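You operate a simulated robot arm through the tools that you are given. There is no shell and no other tool. Be economical: measure what you need, move in short steps, check, and stop when the job is done.

You run a simulated two-armed robot. Do the job below in one go: nothing can be reset, and whatever is moved stays where it is left.

TASK
Load the orange block from the hinges drawer on the blue tray; carry it over with both hands.
Fine: the other block and the grey tray stay; drawer shut; the tray ends on the grey ledge with its load. Hands unhurt; nothing dropped, spilt, damaged or left on. Set down upright: what you pick out.

It is judged by the outcome, as a careful person would: the job done as asked, and still so three seconds after it is handed in. It fails if anything else is knocked over, pushed out of place, dropped, spilled or broken.

THE ROBOT
Two 7-joint arms with two-finger parallel grippers on one trunk, on a base that drives. Base frame: it is fixed to the floor where the robot stands at the start and does not move with it; the origin is under the middle of the robot, x ahead of it, y to its left, z up. Lengths are in m, angles in degrees, forces in N, time in s.
The left shoulder is at the start at [0.05, 0.209, 1.096], the right one opposite. With the tool pointing down near the work surface each hand reaches from about 0.1 to 0.88 m from the robot's upright axis, wherever it stands, measured 20 degrees to its own side. Places, roughly: hinges drawer [0.9, -0.1, 0.6]; shelf [0.7, -0.5, 0.8]; something [-0.9, -0.1, 0.8]. Payload 4.4 kg a hand.
Tool frame (each hand has its own): the origin (TCP) lies between the finger pads and is the grasp point; the fingertips stand 0.023 m ahead of it; z points along the fingers, y is the line along which they close. Largest opening 0.094 m; finger width 0.038, thickness 0.01; the body of the gripper, 0.054 by 0.096 m, starts 0.039 m behind the TCP.
Orientation is that of the tool frame in the base frame, as [roll, pitch, yaw] about the fixed x, y, z axes, in that order (R = Rz(yaw) Ry(pitch) Rx(roll)). With the fingers straight down and closing along the base's y, the tool's x points along the base's -x, its y along +y and its z along -z.

THE INTERFACE
- The arms move only by the tool move_arm. It takes "left_moves", "right_moves" or both (then of equal length, played together; a hand with none holds still); each is a list of rows, each a list of 3 entries, a list of its own where there are three numbers: the shift along the base's x, y, z in m, then the turn, a rotation vector about the base's x, y, z in rad, then the opening, from 0 (shut) to 1 (fully open). In form: [[[dx, dy, dz], [ax, ay, az], claw], ...]. A call has 1 to 20 rows; each row shifts and turns the commanded pose from where the row before left it. Each row takes 0.2 s and may step no farther than 0.05 m and 8.6 degrees from the row before; otherwise, or with a gripper value out of range, the whole call is refused. A pose out of reach is approached as far as the arm can. The call stops where the force on the tool passes 90 N (or 10 N more than at its start, if that is more) or the arm is blocked; 0.2 s more then pass. Each finger travels about 0.108 m/s and halts on what it meets, pressing with about 45 N; the grip force reading is that of the motor and also rises with nothing between the fingers. The clock runs only during rows and for 0.2 s after the last one: add rows that do not move to give the fingers time. It gives the time, the measured TCP pose, the force on the tool (base axes), the opening and the grip force at its end, in the units of the frame above (readings bear some noise), with the torque about the TCP (base axes, N m) and any sound that the robot's microphone picked up.
- Cameras (640 x 400 px; columns grow to the right, rows downward): "scene" is now at [0.1387, -0.0187, 1.2456]; the picture's right is [-0.31, -0.95, 0.00], its down [-0.78, 0.25, -0.58] and it looks along [0.55, -0.18, -0.82] (base axes); focal length 214 px, centre (320, 200). "left" rides on the left gripper at [0.086, -0.016, -0.074] in its tool frame; the picture's right is [0.18, 0.98, 0.00], its down [-0.58, 0.11, -0.81] and it looks along [-0.79, 0.15, 0.59] (tool axes); focal length 243 px, centre (320, 200). "right" rides on the right gripper at [0.086, 0.016, -0.075] in its tool frame; the picture's right is [-0.18, 0.98, 0.00], its down [-0.58, -0.11, -0.81] and it looks along [-0.79, -0.15, 0.59] (tool axes); focal length 243 px, centre (320, 200). There is no depth. A picture from a camera that has moved, and an enlarged one, comes with that camera's place and axes in the base frame and with its lens. The place of the scene camera against the robot may be out by one fixed shift of up to 0.012 m in any direction.
- grab_frame(camera): a new picture of that camera. The clock stands still meanwhile.
- lift_body(by): slides the trunk up (or, below 0, down) by that many m; the arms and the scene camera ride with it, the base frame stays. It gives what a move gives, with no picture.
- drive_base(legs): drives the robot by 1 to 6 legs, each [ahead, left, turn to the left] in m, m and degrees, along the robot's own axes; the way and the turn of a leg run together, so that a leg with both is an arc; at most 1.5 m and 180 degrees a leg. The arms and the cameras ride along, it lands a little off, and it stops where it bumps. It gives what a move gives.
- head_to(pan, tilt): turns the head with the scene camera to pan (to the left, within 80 degrees either way) and tilt (down, from -29 to 69), counted from straight ahead of the robot. It gives what a move gives.
- inspect(camera, box): a new picture of the part [left, top, right, bottom] of that camera's present view, enlarged. The clock stands still meanwhile.
- hand_in(): hands the job in; it is judged then, once.

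Go step by step. Nothing tells you exact positions but the pictures and the camera data: compare them with the known pose of the tool, close in by small moves and look again before you grip or let go. The budget is 120 turns and 100 pictures, counting those below and the enlarged ones. Unless the task says otherwise, let go and move clear before handing in, and close with one line.

The tools are called after "Emit:" by a JSON object that holds its "op" and its "data". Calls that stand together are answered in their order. move_arm: Moves the arms, as the interface text tells. Its arguments: {"type":"object","properties":{"left_moves":{"type":"array"},"right_moves":{"type":"array"}},"required":[]} The other tools are called the same way: lift_body (by) slides the trunk up or down; drive_base (legs) drives the base; head_to (pan, tilt) turns the head that bears the scene camera; grab_frame (camera) takes a picture; inspect (camera, box) takes an enlarged picture of a part of a camera's view; hand_in () hands the job in.

At the start:

```text
clock: 0.0
left_eef_pos: [0.5523, 0.025, 1.1202]
left_tcp_rot: [180.0, 0.1, -179.8]
left_wrist_force: [0.0, 0.5, 0.0]
left_moment: [0.0, 0.0, 0.05]
left_gripper_width: 0.0939
left_grip_force: 0.1
right_eef_pos: [0.4072, -0.4267, 1.108]
right_tcp_rot: [-180.0, -0.1, 180.0]
right_wrist_force: [-0.4, 0.4, 0.1]
right_moment: [-0.01, 0.02, -0.01]
right_gripper_width: 0.0939
right_grip_force: 0.1
trunk travel left (down, up): [-0.175, 0.388]
robot x, y, heading: [-0.0007, 0.0042, 0.1]
head pan, tilt: [-17.9, 54.8]
```

scene: 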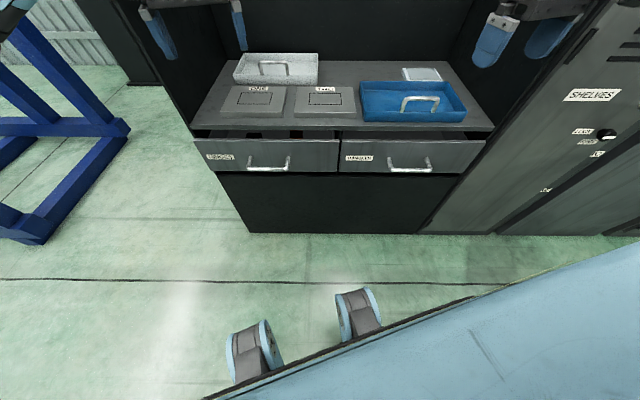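
right: 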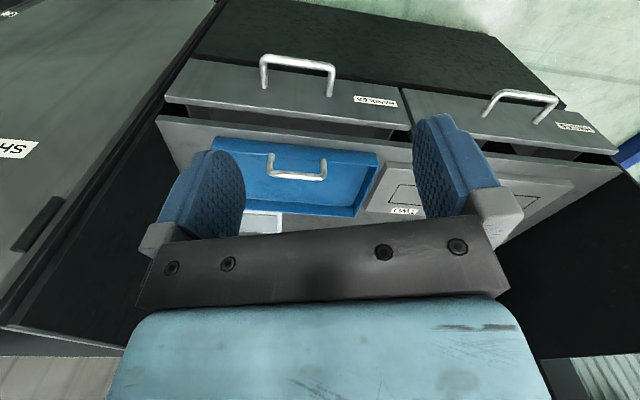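
left: 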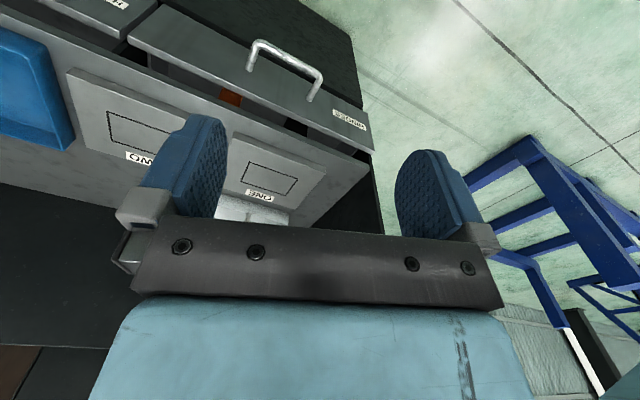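

I see a cabinet with two drawers, a grey tray and a blue tray, and a locker wall on the right. I'll read the labels first and look round for the ledge.

Emit:
{"op": "inspect", "data": {"camera": "scene", "box": [190, 40, 500, 234]}}

Emit:
{"op": "inspect", "data": {"camera": "left", "box": [60, 0, 400, 212]}}

Emit:
{"op": "inspect", "data": {"camera": "scene", "box": [480, 60, 640, 220]}}

```text
2.06 times, centred on (345, 137) of scene
camera zoom: at [0.1387, -0.0187, 1.2456], right [-0.31, -0.95, 0.0], down [-0.78, 0.25, -0.58], along [0.55, -0.18, -0.82], focal length 442 px, centre (268, 330)
```

zoom: 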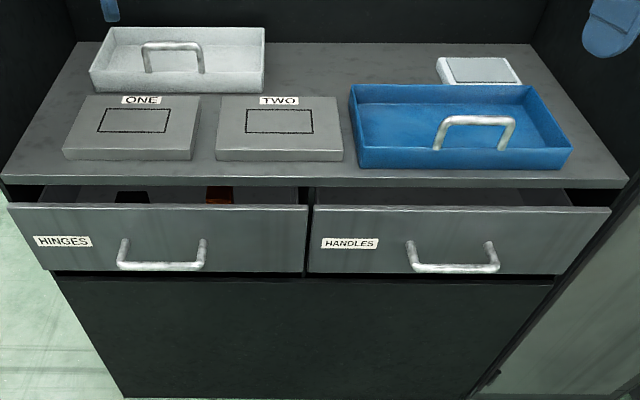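

```text
1.88 times, centred on (230, 106) of left
camera zoom: at [0.4648, 0.0089, 1.1934], right [-0.19, 0.98, 0.0], down [0.58, 0.11, 0.81], along [0.79, 0.15, -0.59], focal length 457 px, centre (489, 377)
```

zoom: 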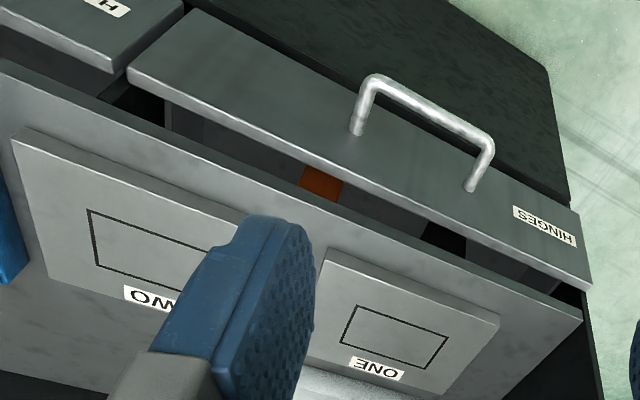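

```text
2.50 times, centred on (560, 140) of scene
camera zoom: at [0.1387, -0.0187, 1.2456], right [-0.31, -0.95, 0.0], down [-0.78, 0.25, -0.58], along [0.55, -0.18, -0.82], focal length 536 px, centre (-280, 350)
```

zoom: 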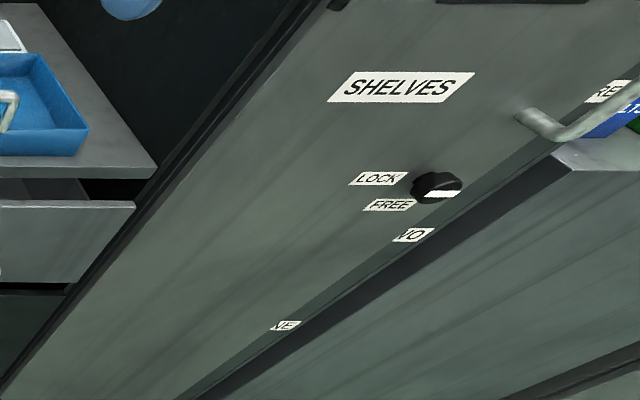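

Hinges drawer (left) holds an orange and a dark block. Now I look around for the grey ledge.

Emit:
{"op": "head_to", "data": {"pan": -75, "tilt": 30}}

Emit:
{"op": "grab_frame", "data": {"camera": "scene"}}

Emit:
{"op": "head_to", "data": {"pan": 75, "tilt": 30}}

Emit:
{"op": "grab_frame", "data": {"camera": "scene"}}

Emit:
{"op": "head_to", "data": {"pan": -5, "tilt": 35}}

Emit:
{"op": "grab_frame", "data": {"camera": "scene"}}

```text
clock: 1.3
left_eef_pos: [0.5531, 0.0245, 1.1184]
left_tcp_rot: [-179.9, 0.0, -179.9]
left_wrist_force: [0.2, -0.3, -0.3]
left_moment: [0.02, 0.02, -0.03]
left_gripper_width: 0.094
left_grip_force: 0.0
right_eef_pos: [0.4078, -0.426, 1.1078]
right_tcp_rot: [-179.9, 0.0, 180.0]
right_wrist_force: [0.2, 0.9, 0.3]
right_moment: [0.0, -0.04, 0.0]
right_gripper_width: 0.0938
right_grip_force: 0.2
trunk travel left (down, up): [-0.175, 0.388]
robot x, y, heading: [-0.0003, 0.0008, -0.1]
head pan, tilt: [-75.0, 30.0]
```

```text
93 pictures are left
camera scene: at [0.0934, -0.0838, 1.2814], right [-0.97, -0.26, 0.0], down [-0.13, 0.48, -0.87], along [0.22, -0.84, -0.5], focal length 214 px, centre (320, 200)
```

scene: 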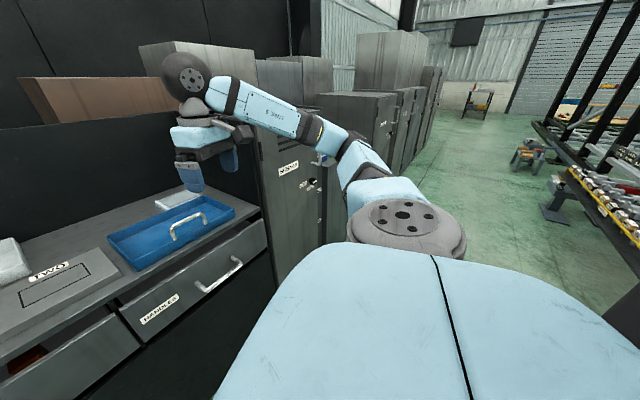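

```text
clock: 3.6
left_eef_pos: [0.5535, 0.024, 1.1188]
left_tcp_rot: [179.9, 0.0, -180.0]
left_wrist_force: [1.2, -0.2, -0.3]
left_moment: [0.02, 0.01, 0.03]
left_gripper_width: 0.094
left_grip_force: 0.0
right_eef_pos: [0.4078, -0.4262, 1.1074]
right_tcp_rot: [180.0, 0.0, 180.0]
right_wrist_force: [0.2, -0.5, 0.0]
right_moment: [0.01, -0.01, 0.01]
right_gripper_width: 0.094
right_grip_force: 0.1
trunk travel left (down, up): [-0.175, 0.388]
robot x, y, heading: [0.0016, -0.001, -0.3]
head pan, tilt: [75.0, 30.0]
```

```text
92 pictures are left
camera scene: at [0.0934, 0.0908, 1.2814], right [0.97, -0.26, 0.0], down [-0.13, -0.48, -0.87], along [0.22, 0.84, -0.5], focal length 214 px, centre (320, 200)
```

scene: 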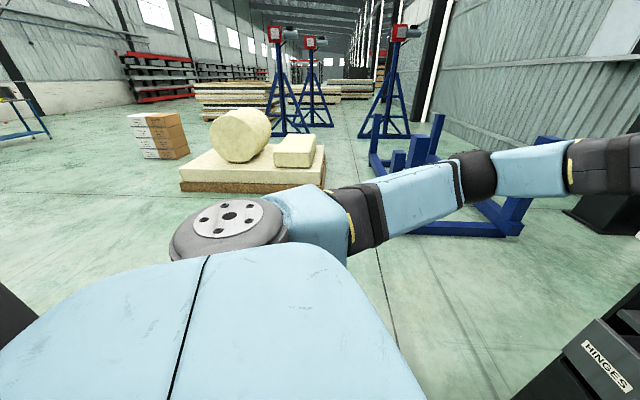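

```text
clock: 5.1
left_eef_pos: [0.5525, 0.0243, 1.1188]
left_tcp_rot: [-180.0, 0.0, -179.9]
left_wrist_force: [0.4, 0.7, 0.3]
left_moment: [0.02, -0.03, 0.0]
left_gripper_width: 0.094
left_grip_force: 0.0
right_eef_pos: [0.4081, -0.4272, 1.1066]
right_tcp_rot: [180.0, -0.1, 180.0]
right_wrist_force: [0.0, 0.7, 0.9]
right_moment: [0.0, -0.01, -0.01]
right_gripper_width: 0.0939
right_grip_force: 0.1
trunk travel left (down, up): [-0.175, 0.388]
robot x, y, heading: [-0.0, 0.0005, -0.2]
head pan, tilt: [-5.0, 35.0]
```

```text
91 pictures are left
camera scene: at [0.1576, -0.0041, 1.2736], right [-0.09, -1.0, 0.0], down [-0.57, 0.05, -0.82], along [0.82, -0.07, -0.57], focal length 214 px, centre (320, 200)
```

scene: 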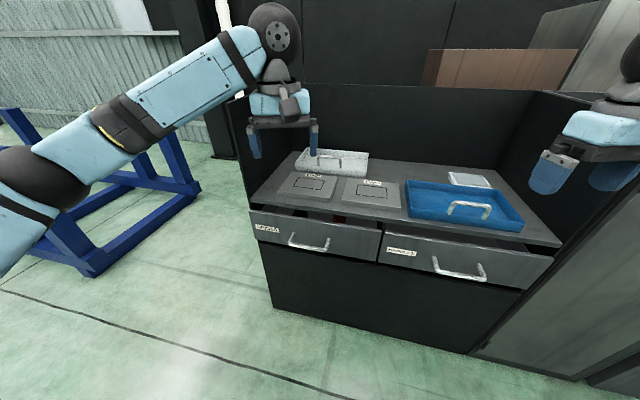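

The ledge isn't in view; likely the "something" behind me. I turn left 90° and look behind.

Emit:
{"op": "drive_base", "data": {"legs": [[0, 0, 90]]}}

Emit:
{"op": "head_to", "data": {"pan": 78, "tilt": 30}}

Emit:
{"op": "grab_frame", "data": {"camera": "scene"}}

```text
clock: 9.4
left_eef_pos: [-0.0423, 0.5517, 1.1198]
left_tcp_rot: [-180.0, 0.0, -88.0]
left_wrist_force: [-0.4, -1.1, -0.2]
left_moment: [0.05, 0.02, -0.03]
left_gripper_width: 0.094
left_grip_force: 0.1
right_eef_pos: [0.413, 0.4223, 1.1073]
right_tcp_rot: [180.0, 0.0, -88.3]
right_wrist_force: [-0.1, -0.4, 0.6]
right_moment: [-0.01, -0.03, -0.01]
right_gripper_width: 0.0938
right_grip_force: 0.0
trunk travel left (down, up): [-0.175, 0.388]
robot x, y, heading: [0.0005, 0.0002, 91.5]
head pan, tilt: [-5.0, 35.0]
```

```text
clock: 11.0
left_eef_pos: [-0.0418, 0.5508, 1.1196]
left_tcp_rot: [180.0, -0.1, -88.1]
left_wrist_force: [-0.4, 0.5, 0.1]
left_moment: [0.03, -0.01, -0.01]
left_gripper_width: 0.094
left_grip_force: 0.1
right_eef_pos: [0.413, 0.421, 1.1078]
right_tcp_rot: [-180.0, 0.0, -88.1]
right_wrist_force: [0.3, 0.4, 0.7]
right_moment: [-0.03, -0.03, 0.0]
right_gripper_width: 0.094
right_grip_force: 0.0
trunk travel left (down, up): [-0.175, 0.388]
robot x, y, heading: [0.0014, 0.001, 91.9]
head pan, tilt: [78.0, 30.0]
```

```text
90 pictures are left
camera scene: at [-0.0886, 0.0869, 1.2814], right [0.18, 0.98, 0.0], down [0.49, -0.09, -0.87], along [-0.85, 0.15, -0.5], focal length 214 px, centre (320, 200)
```

scene: 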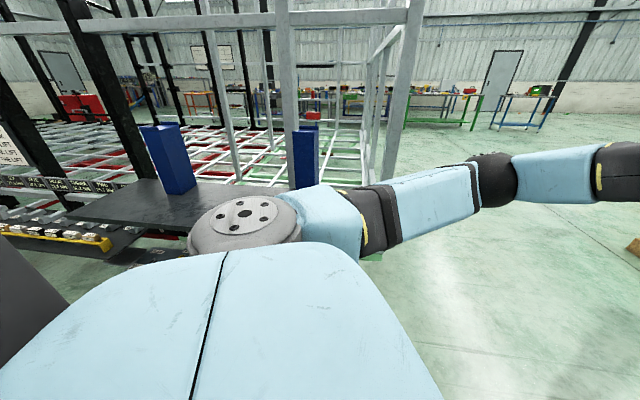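

There is a dark flat surface with blue posts behind. I turn further for a full view.

Emit:
{"op": "drive_base", "data": {"legs": [[0, 0, 50]]}}

Emit:
{"op": "head_to", "data": {"pan": 45, "tilt": 35}}

Emit:
{"op": "grab_frame", "data": {"camera": "scene"}}

```text
clock: 13.7
left_eef_pos: [-0.4518, 0.319, 1.119]
left_tcp_rot: [-180.0, -0.1, -37.6]
left_wrist_force: [-0.2, 0.0, -0.7]
left_moment: [0.02, 0.02, -0.02]
left_gripper_width: 0.0938
left_grip_force: 0.1
right_eef_pos: [-0.061, 0.5868, 1.1082]
right_tcp_rot: [180.0, 0.0, -37.8]
right_wrist_force: [0.3, 1.1, 0.2]
right_moment: [-0.01, -0.05, -0.03]
right_gripper_width: 0.0938
right_grip_force: 0.0
trunk travel left (down, up): [-0.175, 0.388]
robot x, y, heading: [-0.0027, 0.004, 142.4]
head pan, tilt: [78.0, 30.0]
```

```text
clock: 14.7
left_eef_pos: [-0.4519, 0.3193, 1.1196]
left_tcp_rot: [179.9, 0.1, -37.7]
left_wrist_force: [0.3, 0.3, -0.1]
left_moment: [0.01, 0.02, 0.02]
left_gripper_width: 0.0939
left_grip_force: 0.0
right_eef_pos: [-0.0611, 0.5871, 1.1085]
right_tcp_rot: [179.9, 0.0, -37.8]
right_wrist_force: [0.4, -0.4, 0.2]
right_moment: [0.03, 0.0, 0.02]
right_gripper_width: 0.094
right_grip_force: 0.0
trunk travel left (down, up): [-0.175, 0.388]
robot x, y, heading: [0.0013, 0.0002, 142.3]
head pan, tilt: [45.0, 35.0]
```

```text
89 pictures are left
camera scene: at [-0.1381, 0.0337, 1.2736], right [-0.13, 0.99, 0.0], down [0.57, 0.07, -0.82], along [-0.81, -0.1, -0.57], focal length 214 px, centre (320, 200)
```

scene: 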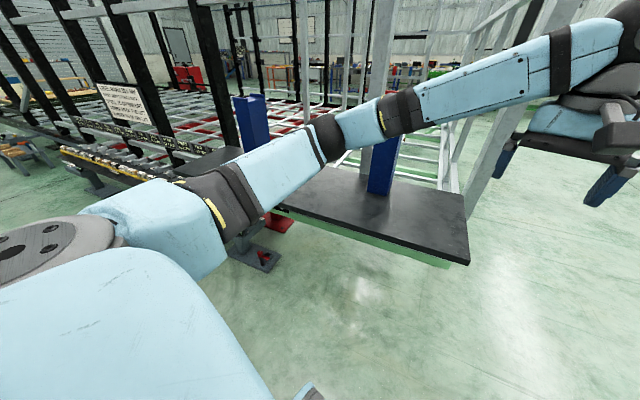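

A dark board on a rack; I turn on to see the whole of it and anything lighter grey.

Emit:
{"op": "drive_base", "data": {"legs": [[0, 0, 40]]}}

Emit:
{"op": "head_to", "data": {"pan": 0, "tilt": 35}}

Emit:
{"op": "grab_frame", "data": {"camera": "scene"}}

Emit:
{"op": "head_to", "data": {"pan": 55, "tilt": 35}}

Emit:
{"op": "grab_frame", "data": {"camera": "scene"}}

```text
clock: 16.9
left_eef_pos: [-0.5506, -0.0517, 1.1198]
left_tcp_rot: [-180.0, 0.0, 2.9]
left_wrist_force: [0.3, -0.8, 0.4]
left_moment: [-0.02, -0.03, 0.03]
left_gripper_width: 0.094
left_grip_force: 0.1
right_eef_pos: [-0.4281, 0.4041, 1.1072]
right_tcp_rot: [179.9, 0.1, 2.8]
right_wrist_force: [-0.5, -0.4, -0.5]
right_moment: [-0.01, -0.01, -0.02]
right_gripper_width: 0.0938
right_grip_force: 0.0
trunk travel left (down, up): [-0.175, 0.388]
robot x, y, heading: [0.0017, -0.0041, -177.2]
head pan, tilt: [45.0, 35.0]
```

```text
clock: 18.1
left_eef_pos: [-0.5507, -0.0514, 1.1183]
left_tcp_rot: [-180.0, 0.0, 2.8]
left_wrist_force: [0.0, 0.5, 0.0]
left_moment: [0.02, -0.02, -0.01]
left_gripper_width: 0.0938
left_grip_force: 0.0
right_eef_pos: [-0.4275, 0.4051, 1.1083]
right_tcp_rot: [180.0, 0.0, 2.8]
right_wrist_force: [0.0, 0.2, -0.4]
right_moment: [0.02, 0.01, 0.01]
right_gripper_width: 0.0941
right_grip_force: 0.1
trunk travel left (down, up): [-0.175, 0.388]
robot x, y, heading: [-0.002, -0.0014, -177.1]
head pan, tilt: [0.0, 35.0]
```

```text
88 pictures are left
camera scene: at [-0.1528, -0.0042, 1.2736], right [-0.05, 1.0, 0.0], down [0.57, 0.03, -0.82], along [-0.82, -0.04, -0.57], focal length 214 px, centre (320, 200)
```

scene: 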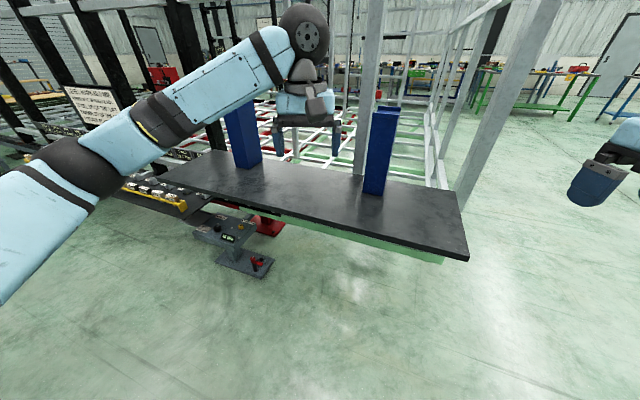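

```text
clock: 19.3
left_eef_pos: [-0.551, -0.0503, 1.1186]
left_tcp_rot: [180.0, 0.1, 2.9]
left_wrist_force: [0.3, -0.5, 0.5]
left_moment: [0.0, -0.01, -0.02]
left_gripper_width: 0.094
left_grip_force: 0.1
right_eef_pos: [-0.4285, 0.4069, 1.1089]
right_tcp_rot: [180.0, 0.0, 2.8]
right_wrist_force: [-0.5, -0.1, 0.2]
right_moment: [-0.02, 0.02, 0.01]
right_gripper_width: 0.0938
right_grip_force: 0.0
trunk travel left (down, up): [-0.175, 0.388]
robot x, y, heading: [0.0022, -0.0011, -177.3]
head pan, tilt: [55.0, 35.0]
```

```text
87 pictures are left
camera scene: at [-0.1118, -0.0743, 1.2736], right [-0.85, 0.53, 0.0], down [0.31, 0.49, -0.82], along [-0.44, -0.69, -0.57], focal length 214 px, centre (320, 200)
```

scene: 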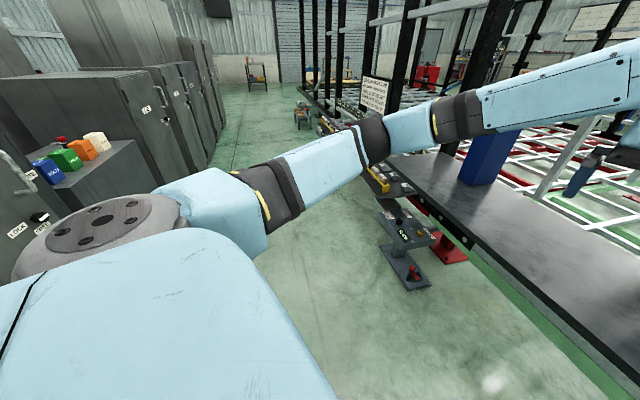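

The dark-grey board behind with two blue posts fits "something [-0.9, -0.1, 0.8]". I look closer at it and at the low cabinet with colored boxes.

Emit:
{"op": "inspect", "data": {"camera": "scene", "box": [0, 120, 240, 270]}}

Emit:
{"op": "head_to", "data": {"pan": 0, "tilt": 45}}

Emit:
{"op": "inspect", "data": {"camera": "scene", "box": [140, 20, 500, 245]}}

Emit:
{"op": "grab_frame", "data": {"camera": "left"}}

```text
2.67 times, centred on (120, 195) of scene
camera zoom: at [-0.1118, -0.0743, 1.2736], right [-0.85, 0.53, 0.0], down [0.31, 0.49, -0.82], along [-0.44, -0.69, -0.57], focal length 572 px, centre (853, 213)
```

zoom: 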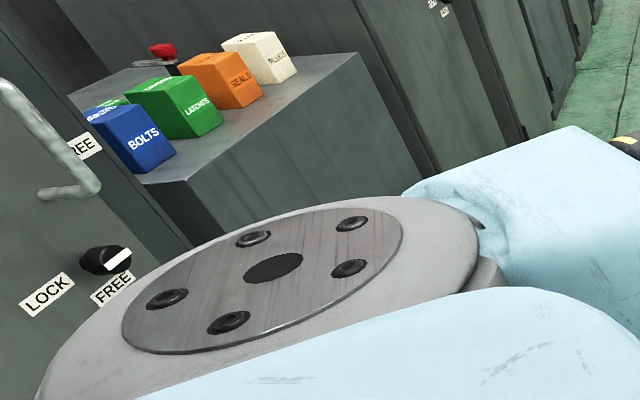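

```text
clock: 20.5
left_eef_pos: [-0.5499, -0.0519, 1.1187]
left_tcp_rot: [-179.9, 0.0, 3.0]
left_wrist_force: [-0.2, 0.4, 0.3]
left_moment: [-0.01, -0.02, -0.01]
left_gripper_width: 0.0941
left_grip_force: 0.0
right_eef_pos: [-0.4282, 0.4066, 1.1078]
right_tcp_rot: [-179.9, 0.0, 2.8]
right_wrist_force: [-0.4, 0.7, -0.1]
right_moment: [-0.01, 0.03, -0.01]
right_gripper_width: 0.0937
right_grip_force: 0.0
trunk travel left (down, up): [-0.175, 0.388]
robot x, y, heading: [0.0039, 0.0002, -176.9]
head pan, tilt: [0.0, 45.0]
```

```text
1.78 times, centred on (320, 132) of scene
camera zoom: at [-0.146, -0.0039, 1.2588], right [-0.05, 1.0, 0.0], down [0.71, 0.04, -0.71], along [-0.71, -0.04, -0.71], focal length 381 px, centre (320, 320)
```

zoom: 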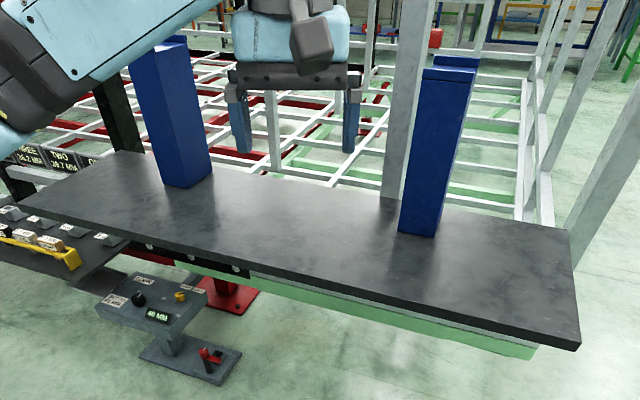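

```text
84 pictures are left
camera left: at [-0.4665, -0.0302, 1.1934], right [0.23, -0.97, 0.0], down [-0.58, -0.14, 0.81], along [-0.78, -0.19, -0.59], focal length 243 px, centre (320, 200)
```

left: 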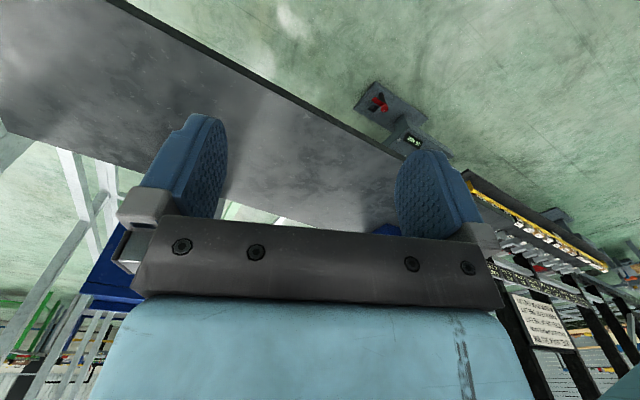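

The target is the dark grey ledge (between its blue posts, about z 0.8, rotated ~19°). I go back to face the cabinet and look closely at the drawers and the tray.

Emit:
{"op": "drive_base", "data": {"legs": [[0, 0, -177]]}}

Emit:
{"op": "head_to", "data": {"pan": 0, "tilt": 50}}

Emit:
{"op": "grab_frame", "data": {"camera": "scene"}}

Emit:
{"op": "inspect", "data": {"camera": "right", "box": [140, 20, 440, 240]}}

```text
clock: 28.3
left_eef_pos: [0.5496, 0.056, 1.1189]
left_tcp_rot: [179.9, 0.0, -176.8]
left_wrist_force: [-0.4, -0.5, 0.7]
left_moment: [-0.02, -0.01, 0.0]
left_gripper_width: 0.094
left_grip_force: 0.1
right_eef_pos: [0.431, -0.4022, 1.1068]
right_tcp_rot: [-179.9, 0.0, -176.7]
right_wrist_force: [-0.5, -0.4, 0.2]
right_moment: [-0.02, -0.05, -0.03]
right_gripper_width: 0.0942
right_grip_force: 0.0
trunk travel left (down, up): [-0.175, 0.388]
robot x, y, heading: [-0.0028, 0.0005, 3.2]
head pan, tilt: [0.0, 45.0]
```

```text
clock: 28.9
left_eef_pos: [0.5503, 0.0552, 1.1195]
left_tcp_rot: [-179.9, 0.0, -176.6]
left_wrist_force: [0.4, -0.7, 0.5]
left_moment: [0.01, -0.02, -0.03]
left_gripper_width: 0.0941
left_grip_force: 0.2
right_eef_pos: [0.4304, -0.4017, 1.1075]
right_tcp_rot: [180.0, 0.0, -176.8]
right_wrist_force: [-0.1, 0.4, 0.2]
right_moment: [0.01, 0.01, -0.04]
right_gripper_width: 0.0942
right_grip_force: 0.1
trunk travel left (down, up): [-0.175, 0.388]
robot x, y, heading: [0.002, 0.0001, 3.2]
head pan, tilt: [0.0, 50.0]
```

```text
83 pictures are left
camera scene: at [0.1467, 0.0116, 1.2519], right [0.06, -1.0, 0.0], down [-0.76, -0.04, -0.64], along [0.64, 0.04, -0.77], focal length 214 px, centre (320, 200)
```

scene: 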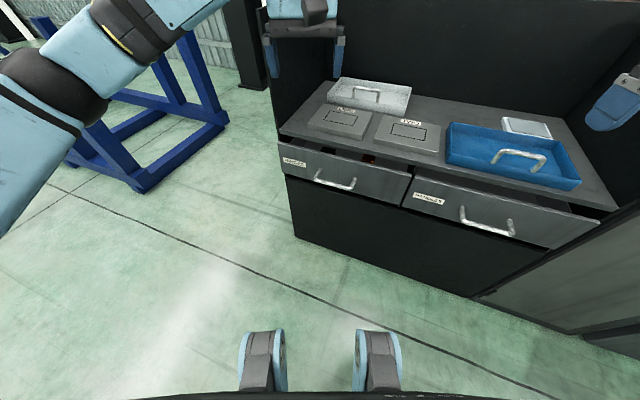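

```text
1.82 times, centred on (290, 130) of right
camera zoom: at [0.3436, -0.3902, 1.1825], right [0.13, 0.99, 0.0], down [0.59, -0.08, 0.81], along [0.8, -0.1, -0.59], focal length 441 px, centre (374, 327)
```

zoom: 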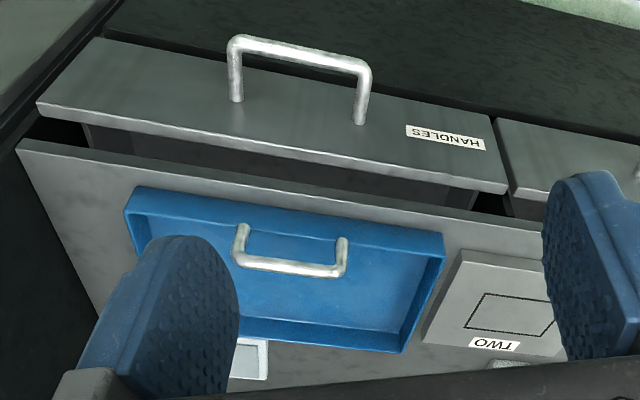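

The cabinet is rotated about −18°, so I square up to it and look again.

Emit:
{"op": "drive_base", "data": {"legs": [[0, 0, -21.1]]}}

Emit:
{"op": "head_to", "data": {"pan": 0, "tilt": 55}}

Emit:
{"op": "inspect", "data": {"camera": "scene", "box": [160, 20, 480, 220]}}

```text
clock: 30.4
left_eef_pos: [0.5334, -0.147, 1.1194]
left_tcp_rot: [-180.0, -0.1, 162.3]
left_wrist_force: [0.2, 0.1, -0.5]
left_moment: [0.01, 0.01, 0.0]
left_gripper_width: 0.0939
left_grip_force: 0.1
right_eef_pos: [0.2576, -0.5309, 1.107]
right_tcp_rot: [180.0, 0.0, 162.2]
right_wrist_force: [0.1, 0.5, 0.3]
right_moment: [-0.01, -0.04, 0.02]
right_gripper_width: 0.094
right_grip_force: 0.0
trunk travel left (down, up): [-0.175, 0.388]
robot x, y, heading: [0.001, 0.0007, -17.6]
head pan, tilt: [0.0, 50.0]
```

```text
clock: 31.1
left_eef_pos: [0.5344, -0.146, 1.1197]
left_tcp_rot: [-179.9, 0.0, 162.3]
left_wrist_force: [0.5, 0.1, 0.3]
left_moment: [-0.02, 0.05, -0.01]
left_gripper_width: 0.0938
left_grip_force: 0.1
right_eef_pos: [0.2576, -0.5303, 1.1082]
right_tcp_rot: [180.0, 0.0, 162.3]
right_wrist_force: [-0.5, -0.7, 0.0]
right_moment: [0.04, 0.02, 0.02]
right_gripper_width: 0.094
right_grip_force: 0.0
trunk travel left (down, up): [-0.175, 0.388]
robot x, y, heading: [-0.0009, -0.0027, -17.9]
head pan, tilt: [0.0, 55.0]
```

```text
2.00 times, centred on (320, 120) of scene
camera zoom: at [0.1354, -0.0392, 1.2454], right [-0.31, -0.95, 0.0], down [-0.78, 0.25, -0.57], along [0.55, -0.18, -0.82], focal length 429 px, centre (320, 360)
```

zoom: 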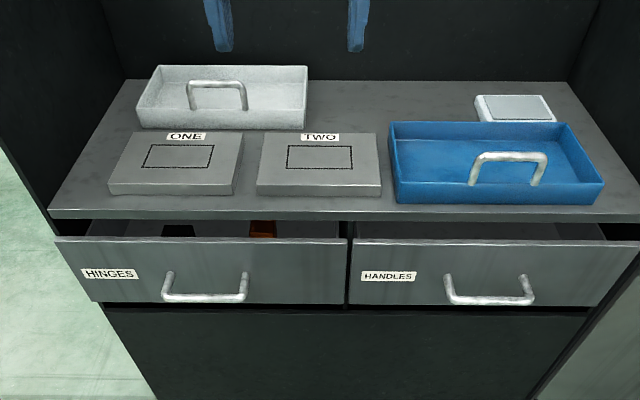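

I take left-hand views to triangulate the handle and drawer heights.

Emit:
{"op": "grab_frame", "data": {"camera": "left"}}

Emit:
{"op": "grab_frame", "data": {"camera": "right"}}

```text
80 pictures are left
camera left: at [0.445, -0.1341, 1.1934], right [0.12, 0.99, 0.0], down [0.59, -0.07, 0.81], along [0.8, -0.1, -0.59], focal length 243 px, centre (320, 200)
```

left: 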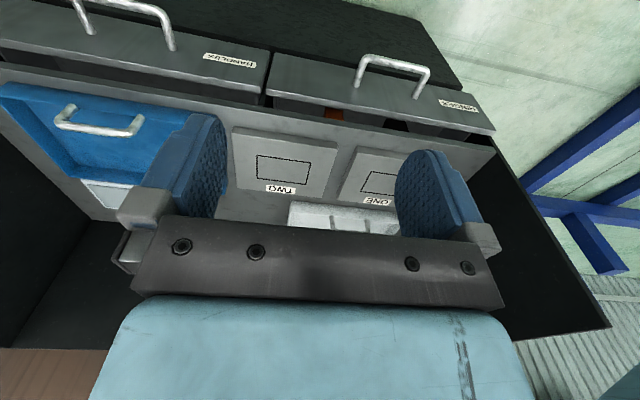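

```text
79 pictures are left
camera right: at [0.1803, -0.4874, 1.1825], right [0.48, 0.88, 0.0], down [0.52, -0.28, 0.81], along [0.71, -0.38, -0.59], focal length 243 px, centre (320, 200)
```

right: 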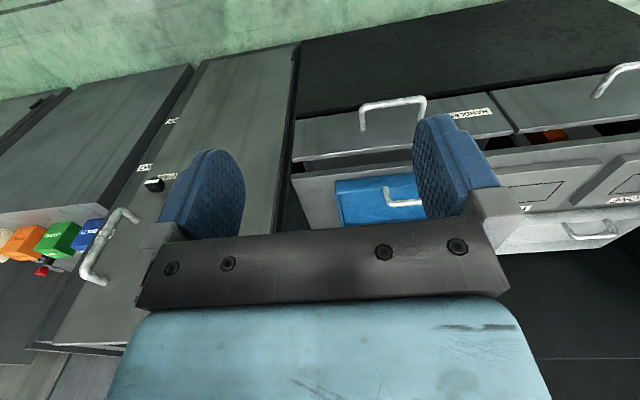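

Handle bar is at about robot-frame X 0.67, Y 0.21, Z 0.68 (robot heading −17.9°). I turn the left hand so it closes fore-aft and move it above the handle.

Emit:
{"op": "move_arm", "data": {"left_moves": [[[0.0086, 0.0148, -0.02], [0, 0, -0.1428], 1], [[0.0086, 0.0148, -0.02], [0, 0, -0.1428], 1], [[0.0086, 0.0148, -0.02], [0, 0, -0.1428], 1], [[0.0086, 0.0148, -0.02], [0, 0, -0.1428], 1], [[0.0086, 0.0148, -0.02], [0, 0, -0.1428], 1], [[0.0086, 0.0148, -0.02], [0, 0, -0.1428], 1], [[0.0086, 0.0148, -0.02], [0, 0, -0.1428], 1], [[0.0086, 0.0148, -0.02], [0, 0, -0.1428], 1], [[0.0086, 0.0148, -0.02], [0, 0, -0.1428], 1], [[0.0086, 0.0148, -0.02], [0, 0, -0.1428], 1], [[0.0086, 0.0148, -0.02], [0, 0, -0.1428], 1]]}}

Emit:
{"op": "grab_frame", "data": {"camera": "left"}}

Emit:
{"op": "grab_frame", "data": {"camera": "scene"}}

```text
clock: 33.5
left_eef_pos: [0.6273, 0.0174, 0.8996]
left_tcp_rot: [-180.0, 0.1, 72.1]
left_wrist_force: [-0.2, -0.6, 0.0]
left_moment: [-0.03, 0.02, -0.05]
left_gripper_width: 0.0939
left_grip_force: 0.1
right_eef_pos: [0.2576, -0.5305, 1.1077]
right_tcp_rot: [-180.0, 0.0, 162.2]
right_wrist_force: [-0.3, -0.2, -0.5]
right_moment: [0.01, 0.0, 0.0]
right_gripper_width: 0.0938
right_grip_force: 0.0
trunk travel left (down, up): [-0.175, 0.388]
robot x, y, heading: [0.0014, -0.003, -17.8]
head pan, tilt: [0.0, 55.0]
```

```text
78 pictures are left
camera left: at [0.637, 0.1046, 0.9739], right [0.99, -0.13, 0.0], down [-0.07, -0.59, 0.81], along [-0.1, -0.8, -0.59], focal length 243 px, centre (320, 200)
```

left: 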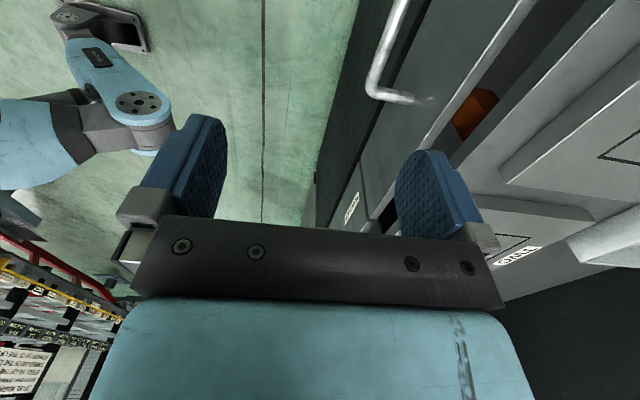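

```text
77 pictures are left
camera scene: at [0.1355, -0.0388, 1.2454], right [-0.31, -0.95, 0.0], down [-0.78, 0.25, -0.57], along [0.55, -0.18, -0.82], focal length 214 px, centre (320, 200)
```

scene: 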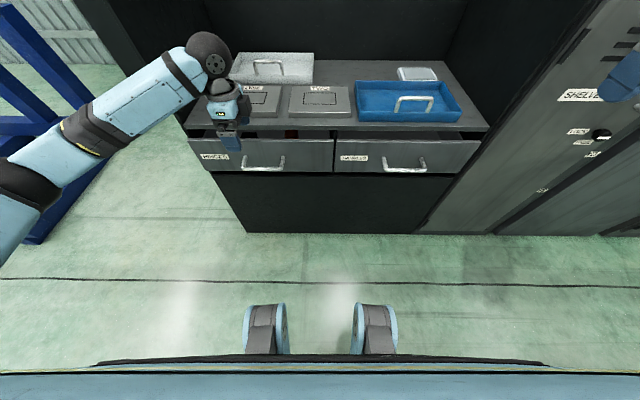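

Bar confirmed near X 0.67, Z 0.67. I move forward over it and down to just above, then look.

Emit:
{"op": "move_arm", "data": {"left_moves": [[[0.03, -0.0096, -0.02], [0, 0, 0], 1], [[0.03, -0.0096, -0.03], [0, 0, 0], 1], [[0, 0, -0.04], [0, 0, 0], 1], [[0, 0, -0.04], [0, 0, 0], 1], [[0, 0, -0.04], [0, 0, 0], 1]]}}

Emit:
{"op": "grab_frame", "data": {"camera": "left"}}

Emit:
{"op": "inspect", "data": {"camera": "scene", "box": [180, 60, 380, 185]}}

```text
clock: 34.7
left_eef_pos: [0.6856, -0.0026, 0.7262]
left_tcp_rot: [180.0, 0.2, 72.2]
left_wrist_force: [0.0, -0.2, 0.8]
left_moment: [0.0, 0.02, 0.0]
left_gripper_width: 0.0941
left_grip_force: 0.0
right_eef_pos: [0.258, -0.5307, 1.1081]
right_tcp_rot: [180.0, -0.1, 162.2]
right_wrist_force: [0.7, 0.3, 0.6]
right_moment: [0.03, 0.01, -0.01]
right_gripper_width: 0.0943
right_grip_force: 0.0
trunk travel left (down, up): [-0.175, 0.388]
robot x, y, heading: [0.0014, -0.0034, -17.9]
head pan, tilt: [0.0, 55.0]
```

```text
76 pictures are left
camera left: at [0.6955, 0.0857, 0.8], right [0.99, -0.12, 0.0], down [-0.07, -0.59, 0.81], along [-0.1, -0.8, -0.59], focal length 243 px, centre (320, 200)
```

left: 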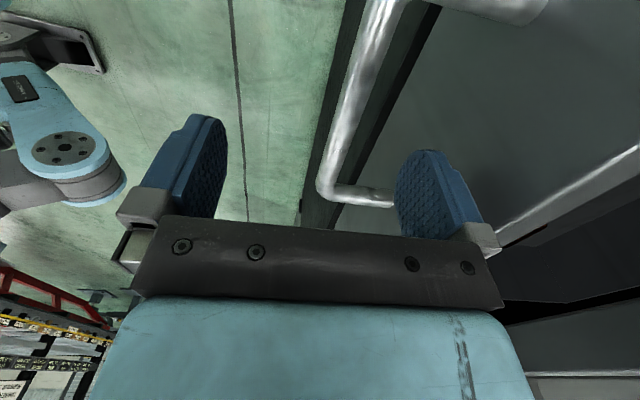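

```text
3.20 times, centred on (280, 122) of scene
camera zoom: at [0.1357, -0.0391, 1.2454], right [-0.31, -0.95, 0.0], down [-0.78, 0.25, -0.57], along [0.55, -0.18, -0.82], focal length 686 px, centre (448, 448)
```

zoom: 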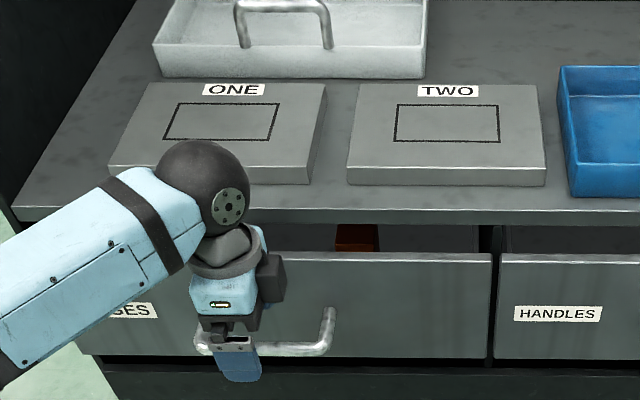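

The bar lies between the fingers; the hand is slightly left of bar center, so I shift right 2.5 cm and go down, then grip.

Emit:
{"op": "move_arm", "data": {"left_moves": [[[-0.0076, -0.0238, 0], [0, 0, 0], 1], [[0, 0, -0.02], [0, 0, 0], 1], [[0, 0, -0.02], [0, 0, 0], 1], [[0, 0, -0.014], [0, 0, 0], 1], [[0, 0, 0], [0, 0, 0], 1]]}}

Emit:
{"op": "grab_frame", "data": {"camera": "left"}}

```text
clock: 35.9
left_eef_pos: [0.6788, -0.0261, 0.6747]
left_tcp_rot: [-180.0, 0.0, 72.3]
left_wrist_force: [0.9, 0.8, 0.1]
left_moment: [-0.02, 0.01, -0.01]
left_gripper_width: 0.094
left_grip_force: 0.1
right_eef_pos: [0.258, -0.5307, 1.1073]
right_tcp_rot: [180.0, 0.1, 162.2]
right_wrist_force: [-0.3, -1.3, -1.5]
right_moment: [-0.01, 0.02, 0.01]
right_gripper_width: 0.0941
right_grip_force: 0.0
trunk travel left (down, up): [-0.175, 0.388]
robot x, y, heading: [0.0011, -0.0021, -17.6]
head pan, tilt: [0.0, 55.0]
```

```text
74 pictures are left
camera left: at [0.6887, 0.0612, 0.749], right [0.99, -0.12, 0.0], down [-0.07, -0.59, 0.81], along [-0.1, -0.8, -0.59], focal length 243 px, centre (320, 200)
```

left: 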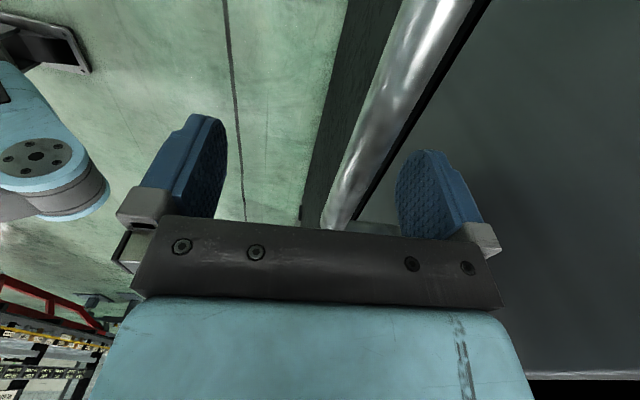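

The bar is between the fingers; I close.

Emit:
{"op": "move_arm", "data": {"left_moves": [[[0, 0, 0], [0, 0, 0], 0], [[0, 0, 0], [0, 0, 0], 0], [[0, 0, 0], [0, 0, 0], 0], [[0, 0, 0], [0, 0, 0], 0]]}}

```text
clock: 36.9
left_eef_pos: [0.6779, -0.0275, 0.6755]
left_tcp_rot: [180.0, 0.0, 72.2]
left_wrist_force: [-0.2, 2.4, -0.6]
left_moment: [0.03, -0.01, -0.9]
left_gripper_width: 0.0155
left_grip_force: 44.8
right_eef_pos: [0.2571, -0.5301, 1.1061]
right_tcp_rot: [-180.0, 0.1, 162.2]
right_wrist_force: [-0.1, 0.2, 0.5]
right_moment: [-0.05, -0.01, 0.01]
right_gripper_width: 0.0939
right_grip_force: 0.1
trunk travel left (down, up): [-0.175, 0.388]
robot x, y, heading: [0.0023, -0.0002, -17.8]
head pan, tilt: [0.0, 55.0]
```

Gripped (15.5 mm bar). I pull gently 6 cm.

Emit:
{"op": "move_arm", "data": {"left_moves": [[[-0.019, 0.0061, 0], [0, 0, 0], 0], [[-0.019, 0.0061, 0], [0, 0, 0], 0], [[-0.019, 0.0061, 0], [0, 0, 0], 0]]}}

Emit:
{"op": "inspect", "data": {"camera": "scene", "box": [180, 60, 380, 185]}}

```text
clock: 37.7
left_eef_pos: [0.6234, -0.0079, 0.6743]
left_tcp_rot: [179.9, 0.0, 72.3]
left_wrist_force: [3.0, 14.7, 7.0]
left_moment: [0.01, -0.08, -1.3]
left_gripper_width: 0.0157
left_grip_force: 45.1
right_eef_pos: [0.2582, -0.5291, 1.1076]
right_tcp_rot: [-179.9, 0.1, 162.2]
right_wrist_force: [0.4, -0.5, 1.0]
right_moment: [0.03, 0.02, 0.0]
right_gripper_width: 0.0941
right_grip_force: 0.1
trunk travel left (down, up): [-0.175, 0.388]
robot x, y, heading: [0.0017, -0.0011, -17.7]
head pan, tilt: [0.0, 55.0]
```

```text
3.20 times, centred on (280, 122) of scene
camera zoom: at [0.1349, -0.0379, 1.2456], right [-0.31, -0.95, 0.0], down [-0.78, 0.25, -0.57], along [0.55, -0.18, -0.82], focal length 686 px, centre (448, 448)
```

zoom: 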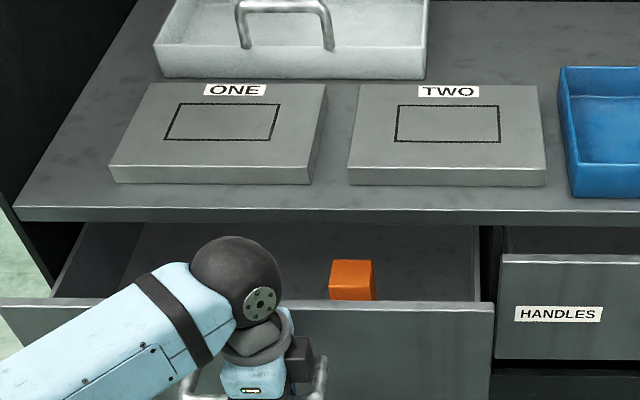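

The drawer slides. I continue with a slightly corrected direction.

Emit:
{"op": "move_arm", "data": {"left_moves": [[[-0.0188, 0.0072, 0], [0, 0, 0], 0], [[-0.0188, 0.0068, 0], [0, 0, 0], 0], [[-0.0188, 0.0068, 0], [0, 0, 0], 0], [[-0.0188, 0.0068, 0], [0, 0, 0], 0], [[-0.0188, 0.0068, 0], [0, 0, 0], 0], [[-0.0188, 0.0068, 0], [0, 0, 0], 0]]}}

Emit:
{"op": "inspect", "data": {"camera": "scene", "box": [160, 60, 400, 210]}}

```text
clock: 39.1
left_eef_pos: [0.5083, 0.03, 0.674]
left_tcp_rot: [-179.9, 0.1, 72.1]
left_wrist_force: [-5.3, -9.5, -18.2]
left_moment: [0.07, -0.13, -0.56]
left_gripper_width: 0.0157
left_grip_force: 44.8
right_eef_pos: [0.2576, -0.5303, 1.1062]
right_tcp_rot: [179.9, -0.1, 162.2]
right_wrist_force: [0.0, 0.4, -0.9]
right_moment: [-0.02, -0.03, 0.01]
right_gripper_width: 0.094
right_grip_force: 0.0
trunk travel left (down, up): [-0.175, 0.388]
robot x, y, heading: [-0.0012, -0.0015, -18.1]
head pan, tilt: [0.0, 55.0]
```

```text
2.67 times, centred on (280, 135) of scene
camera zoom: at [0.1363, -0.0398, 1.2451], right [-0.31, -0.95, 0.0], down [-0.78, 0.25, -0.57], along [0.55, -0.18, -0.82], focal length 572 px, centre (427, 373)
```

zoom: 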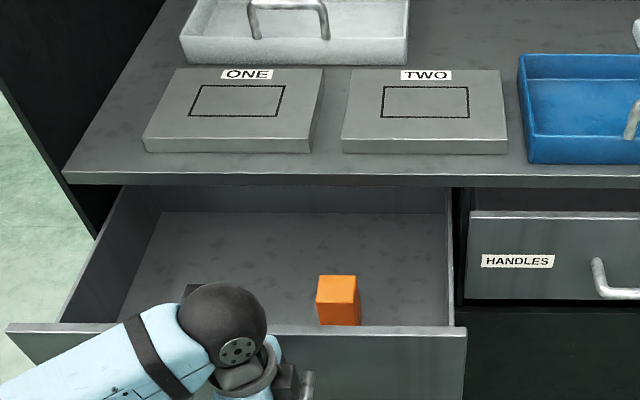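

Drawer is open about 18 cm with the orange block exposed. I release the handle and rise straight up.

Emit:
{"op": "move_arm", "data": {"left_moves": [[[0, 0, 0], [0, 0, 0], 0.7], [[0, 0, 0], [0, 0, 0], 0.7], [[0, 0, 0], [0, 0, 0], 0.7], [[0, 0, 0.03], [0, 0, 0], 0.7], [[0, 0, 0.04], [0, 0, 0], 0.7], [[0, 0, 0.05], [0, 0, 0], 0.7], [[0, 0, 0.05], [0, 0, 0], 1], [[0, 0, 0.05], [0, 0, 0], 1]]}}

Emit:
{"op": "inspect", "data": {"camera": "scene", "box": [160, 60, 400, 210]}}

Emit:
{"op": "grab_frame", "data": {"camera": "left"}}

```text
clock: 40.9
left_eef_pos: [0.5094, 0.0331, 0.8939]
left_tcp_rot: [-179.9, 0.1, 72.2]
left_wrist_force: [-0.5, 0.0, -0.1]
left_moment: [0.04, 0.0, 0.01]
left_gripper_width: 0.0943
left_grip_force: 0.0
right_eef_pos: [0.2569, -0.5304, 1.1064]
right_tcp_rot: [-180.0, -0.1, 162.2]
right_wrist_force: [-0.1, -0.2, -0.3]
right_moment: [0.0, 0.01, -0.02]
right_gripper_width: 0.0942
right_grip_force: 0.1
trunk travel left (down, up): [-0.175, 0.388]
robot x, y, heading: [-0.0001, 0.0003, -17.8]
head pan, tilt: [0.0, 55.0]
```

```text
2.67 times, centred on (280, 135) of scene
camera zoom: at [0.1349, -0.0394, 1.2453], right [-0.31, -0.95, 0.0], down [-0.78, 0.25, -0.57], along [0.55, -0.18, -0.82], focal length 572 px, centre (427, 373)
```

zoom: 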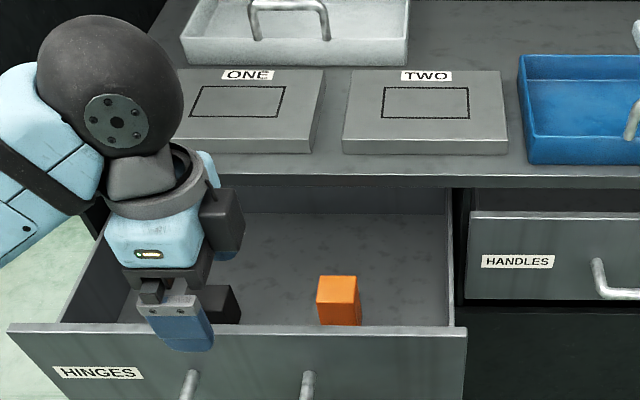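

```text
70 pictures are left
camera left: at [0.5191, 0.1212, 0.9676], right [0.99, -0.13, 0.0], down [-0.07, -0.59, 0.81], along [-0.1, -0.8, -0.59], focal length 243 px, centre (320, 200)
```

left: 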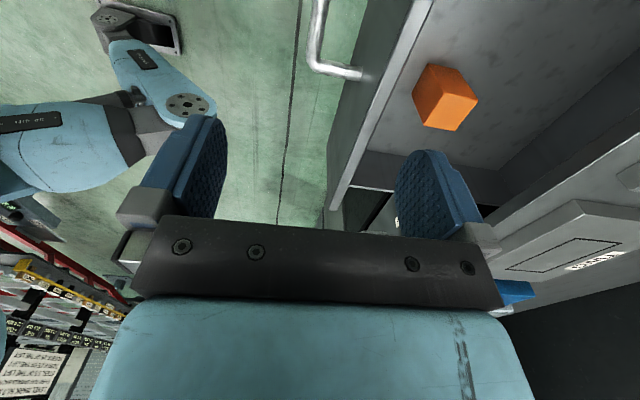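

I zoom on the block from both cameras.

Emit:
{"op": "inspect", "data": {"camera": "scene", "box": [265, 150, 313, 190]}}

Emit:
{"op": "inspect", "data": {"camera": "left", "box": [360, 40, 520, 140]}}

```text
10.00 times, centred on (289, 170) of scene
camera zoom: at [0.1349, -0.0394, 1.2453], right [-0.31, -0.95, 0.0], down [-0.78, 0.25, -0.57], along [0.55, -0.18, -0.82], focal length 2145 px, centre (630, 500)
```

zoom: 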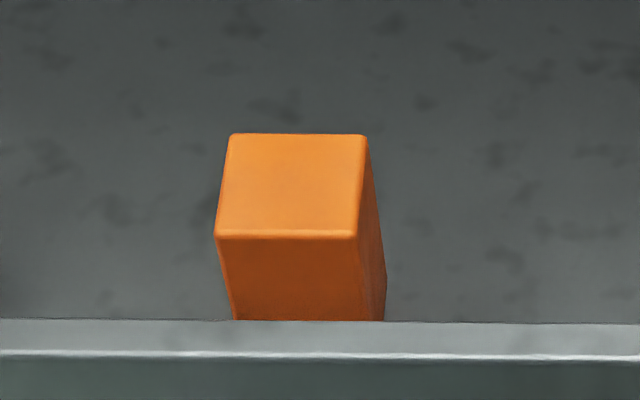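

```text
4.00 times, centred on (440, 90) of left
camera zoom: at [0.5191, 0.1212, 0.9676], right [0.99, -0.13, 0.0], down [-0.07, -0.59, 0.81], along [-0.1, -0.8, -0.59], focal length 970 px, centre (-160, 640)
```

zoom: 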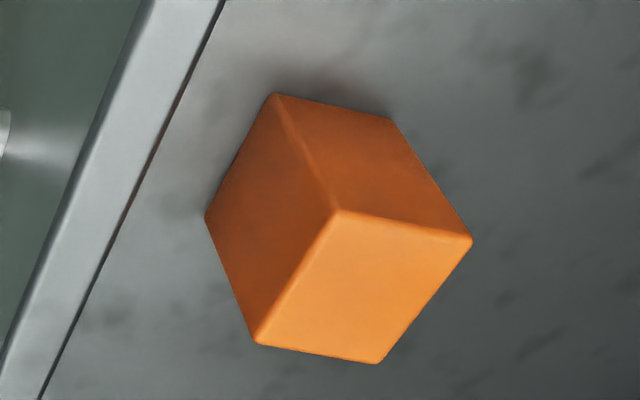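

Block is ~4.7 cm square and ~7.5 cm tall, standing upright, at about robot-frame (0.66, 0.12), top z≈0.685. I move the hand above it and look.

Emit:
{"op": "move_arm", "data": {"left_moves": [[[0.0301, -0.024, -0.01], [0, 0, 0], 1], [[0.0301, -0.024, -0.01], [0, 0, 0], 1], [[0.0301, -0.024, -0.01], [0, 0, 0], 1], [[0.0301, -0.024, -0.02], [0, 0, 0], 1], [[0.0301, -0.024, -0.02], [0, 0, 0], 1]]}}

Emit:
{"op": "grab_frame", "data": {"camera": "left"}}

Emit:
{"op": "inspect", "data": {"camera": "scene", "box": [160, 60, 400, 210]}}

```text
clock: 42.1
left_eef_pos: [0.6625, -0.0862, 0.8214]
left_tcp_rot: [-180.0, -0.1, 72.3]
left_wrist_force: [0.2, 0.2, -1.0]
left_moment: [0.0, 0.04, -0.02]
left_gripper_width: 0.094
left_grip_force: 0.1
right_eef_pos: [0.2585, -0.5321, 1.1062]
right_tcp_rot: [-179.9, 0.0, 162.2]
right_wrist_force: [-0.1, 0.0, 0.3]
right_moment: [0.02, -0.02, -0.01]
right_gripper_width: 0.0941
right_grip_force: 0.2
trunk travel left (down, up): [-0.175, 0.388]
robot x, y, heading: [0.0021, 0.002, -17.8]
head pan, tilt: [0.0, 55.0]
```

```text
67 pictures are left
camera left: at [0.6714, 0.0015, 0.8956], right [0.99, -0.12, 0.0], down [-0.07, -0.59, 0.81], along [-0.1, -0.8, -0.59], focal length 243 px, centre (320, 200)
```

left: 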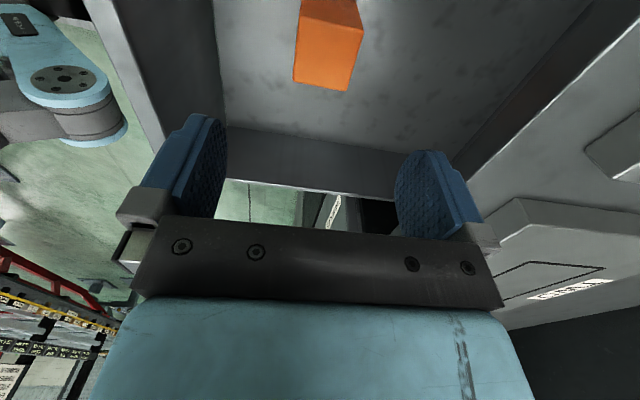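

```text
2.67 times, centred on (280, 135) of scene
camera zoom: at [0.1357, -0.0399, 1.2453], right [-0.31, -0.95, 0.0], down [-0.78, 0.25, -0.57], along [0.55, -0.17, -0.82], focal length 572 px, centre (427, 373)
```

zoom: 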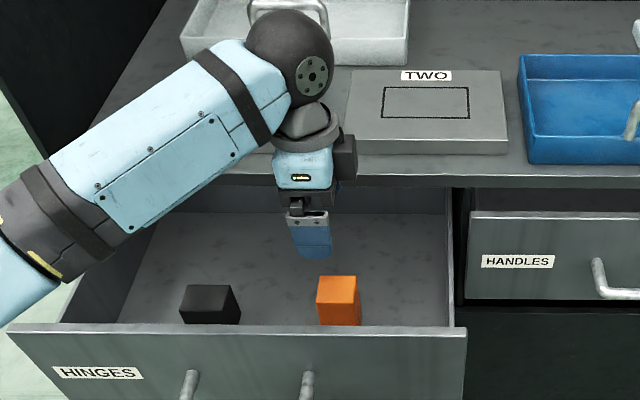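

I zoom on the block below the hand.

Emit:
{"op": "inspect", "data": {"camera": "left", "box": [240, 0, 400, 100]}}

```text
4.00 times, centred on (320, 50) of left
camera zoom: at [0.6714, 0.0015, 0.8956], right [0.99, -0.12, 0.0], down [-0.07, -0.59, 0.81], along [-0.1, -0.8, -0.59], focal length 970 px, centre (320, 800)
```

zoom: 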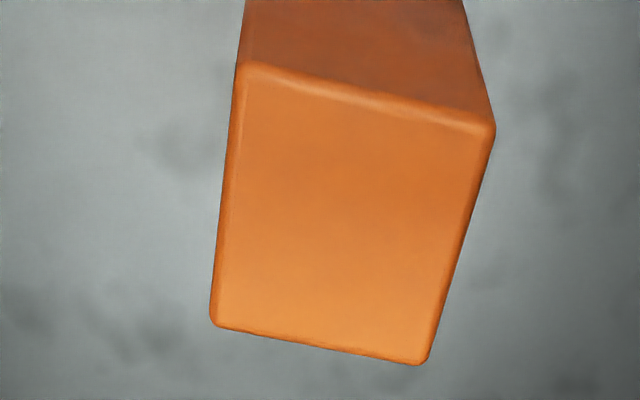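

The hand is centered over the block within ~4 mm. I descend and close on it.

Emit:
{"op": "move_arm", "data": {"left_moves": [[[0.0044, 0.0007, -0.03], [0, 0, 0], 1], [[0, 0, -0.03], [0, 0, 0], 1], [[0, 0, -0.03], [0, 0, 0], 1], [[0, 0, -0.03], [0, 0, 0], 1], [[0, 0, -0.029], [0, 0, 0], 1], [[0, 0, 0], [0, 0, 0], 0.2], [[0, 0, 0], [0, 0, 0], 0.2], [[0, 0, 0], [0, 0, 0], 0.2], [[0, 0, 0], [0, 0, 0], 0.2]]}}

Emit:
{"op": "inspect", "data": {"camera": "scene", "box": [160, 60, 400, 210]}}

```text
clock: 44.1
left_eef_pos: [0.6662, -0.0842, 0.6761]
left_tcp_rot: [180.0, 0.0, 72.2]
left_wrist_force: [0.1, 0.1, -0.4]
left_moment: [0.01, -0.03, 0.03]
left_gripper_width: 0.0495
left_grip_force: 44.5
right_eef_pos: [0.2568, -0.5305, 1.1066]
right_tcp_rot: [180.0, -0.1, 162.2]
right_wrist_force: [-0.1, -0.1, -0.6]
right_moment: [0.01, 0.02, -0.02]
right_gripper_width: 0.0938
right_grip_force: 0.0
trunk travel left (down, up): [-0.175, 0.388]
robot x, y, heading: [0.003, 0.0015, -17.8]
head pan, tilt: [0.0, 55.0]
```

```text
2.67 times, centred on (280, 135) of scene
camera zoom: at [0.1355, -0.0392, 1.2453], right [-0.31, -0.95, 0.0], down [-0.78, 0.25, -0.57], along [0.55, -0.18, -0.82], focal length 572 px, centre (427, 373)
```

zoom: 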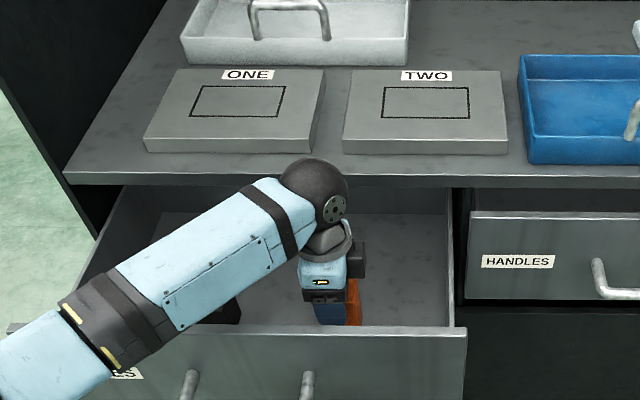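

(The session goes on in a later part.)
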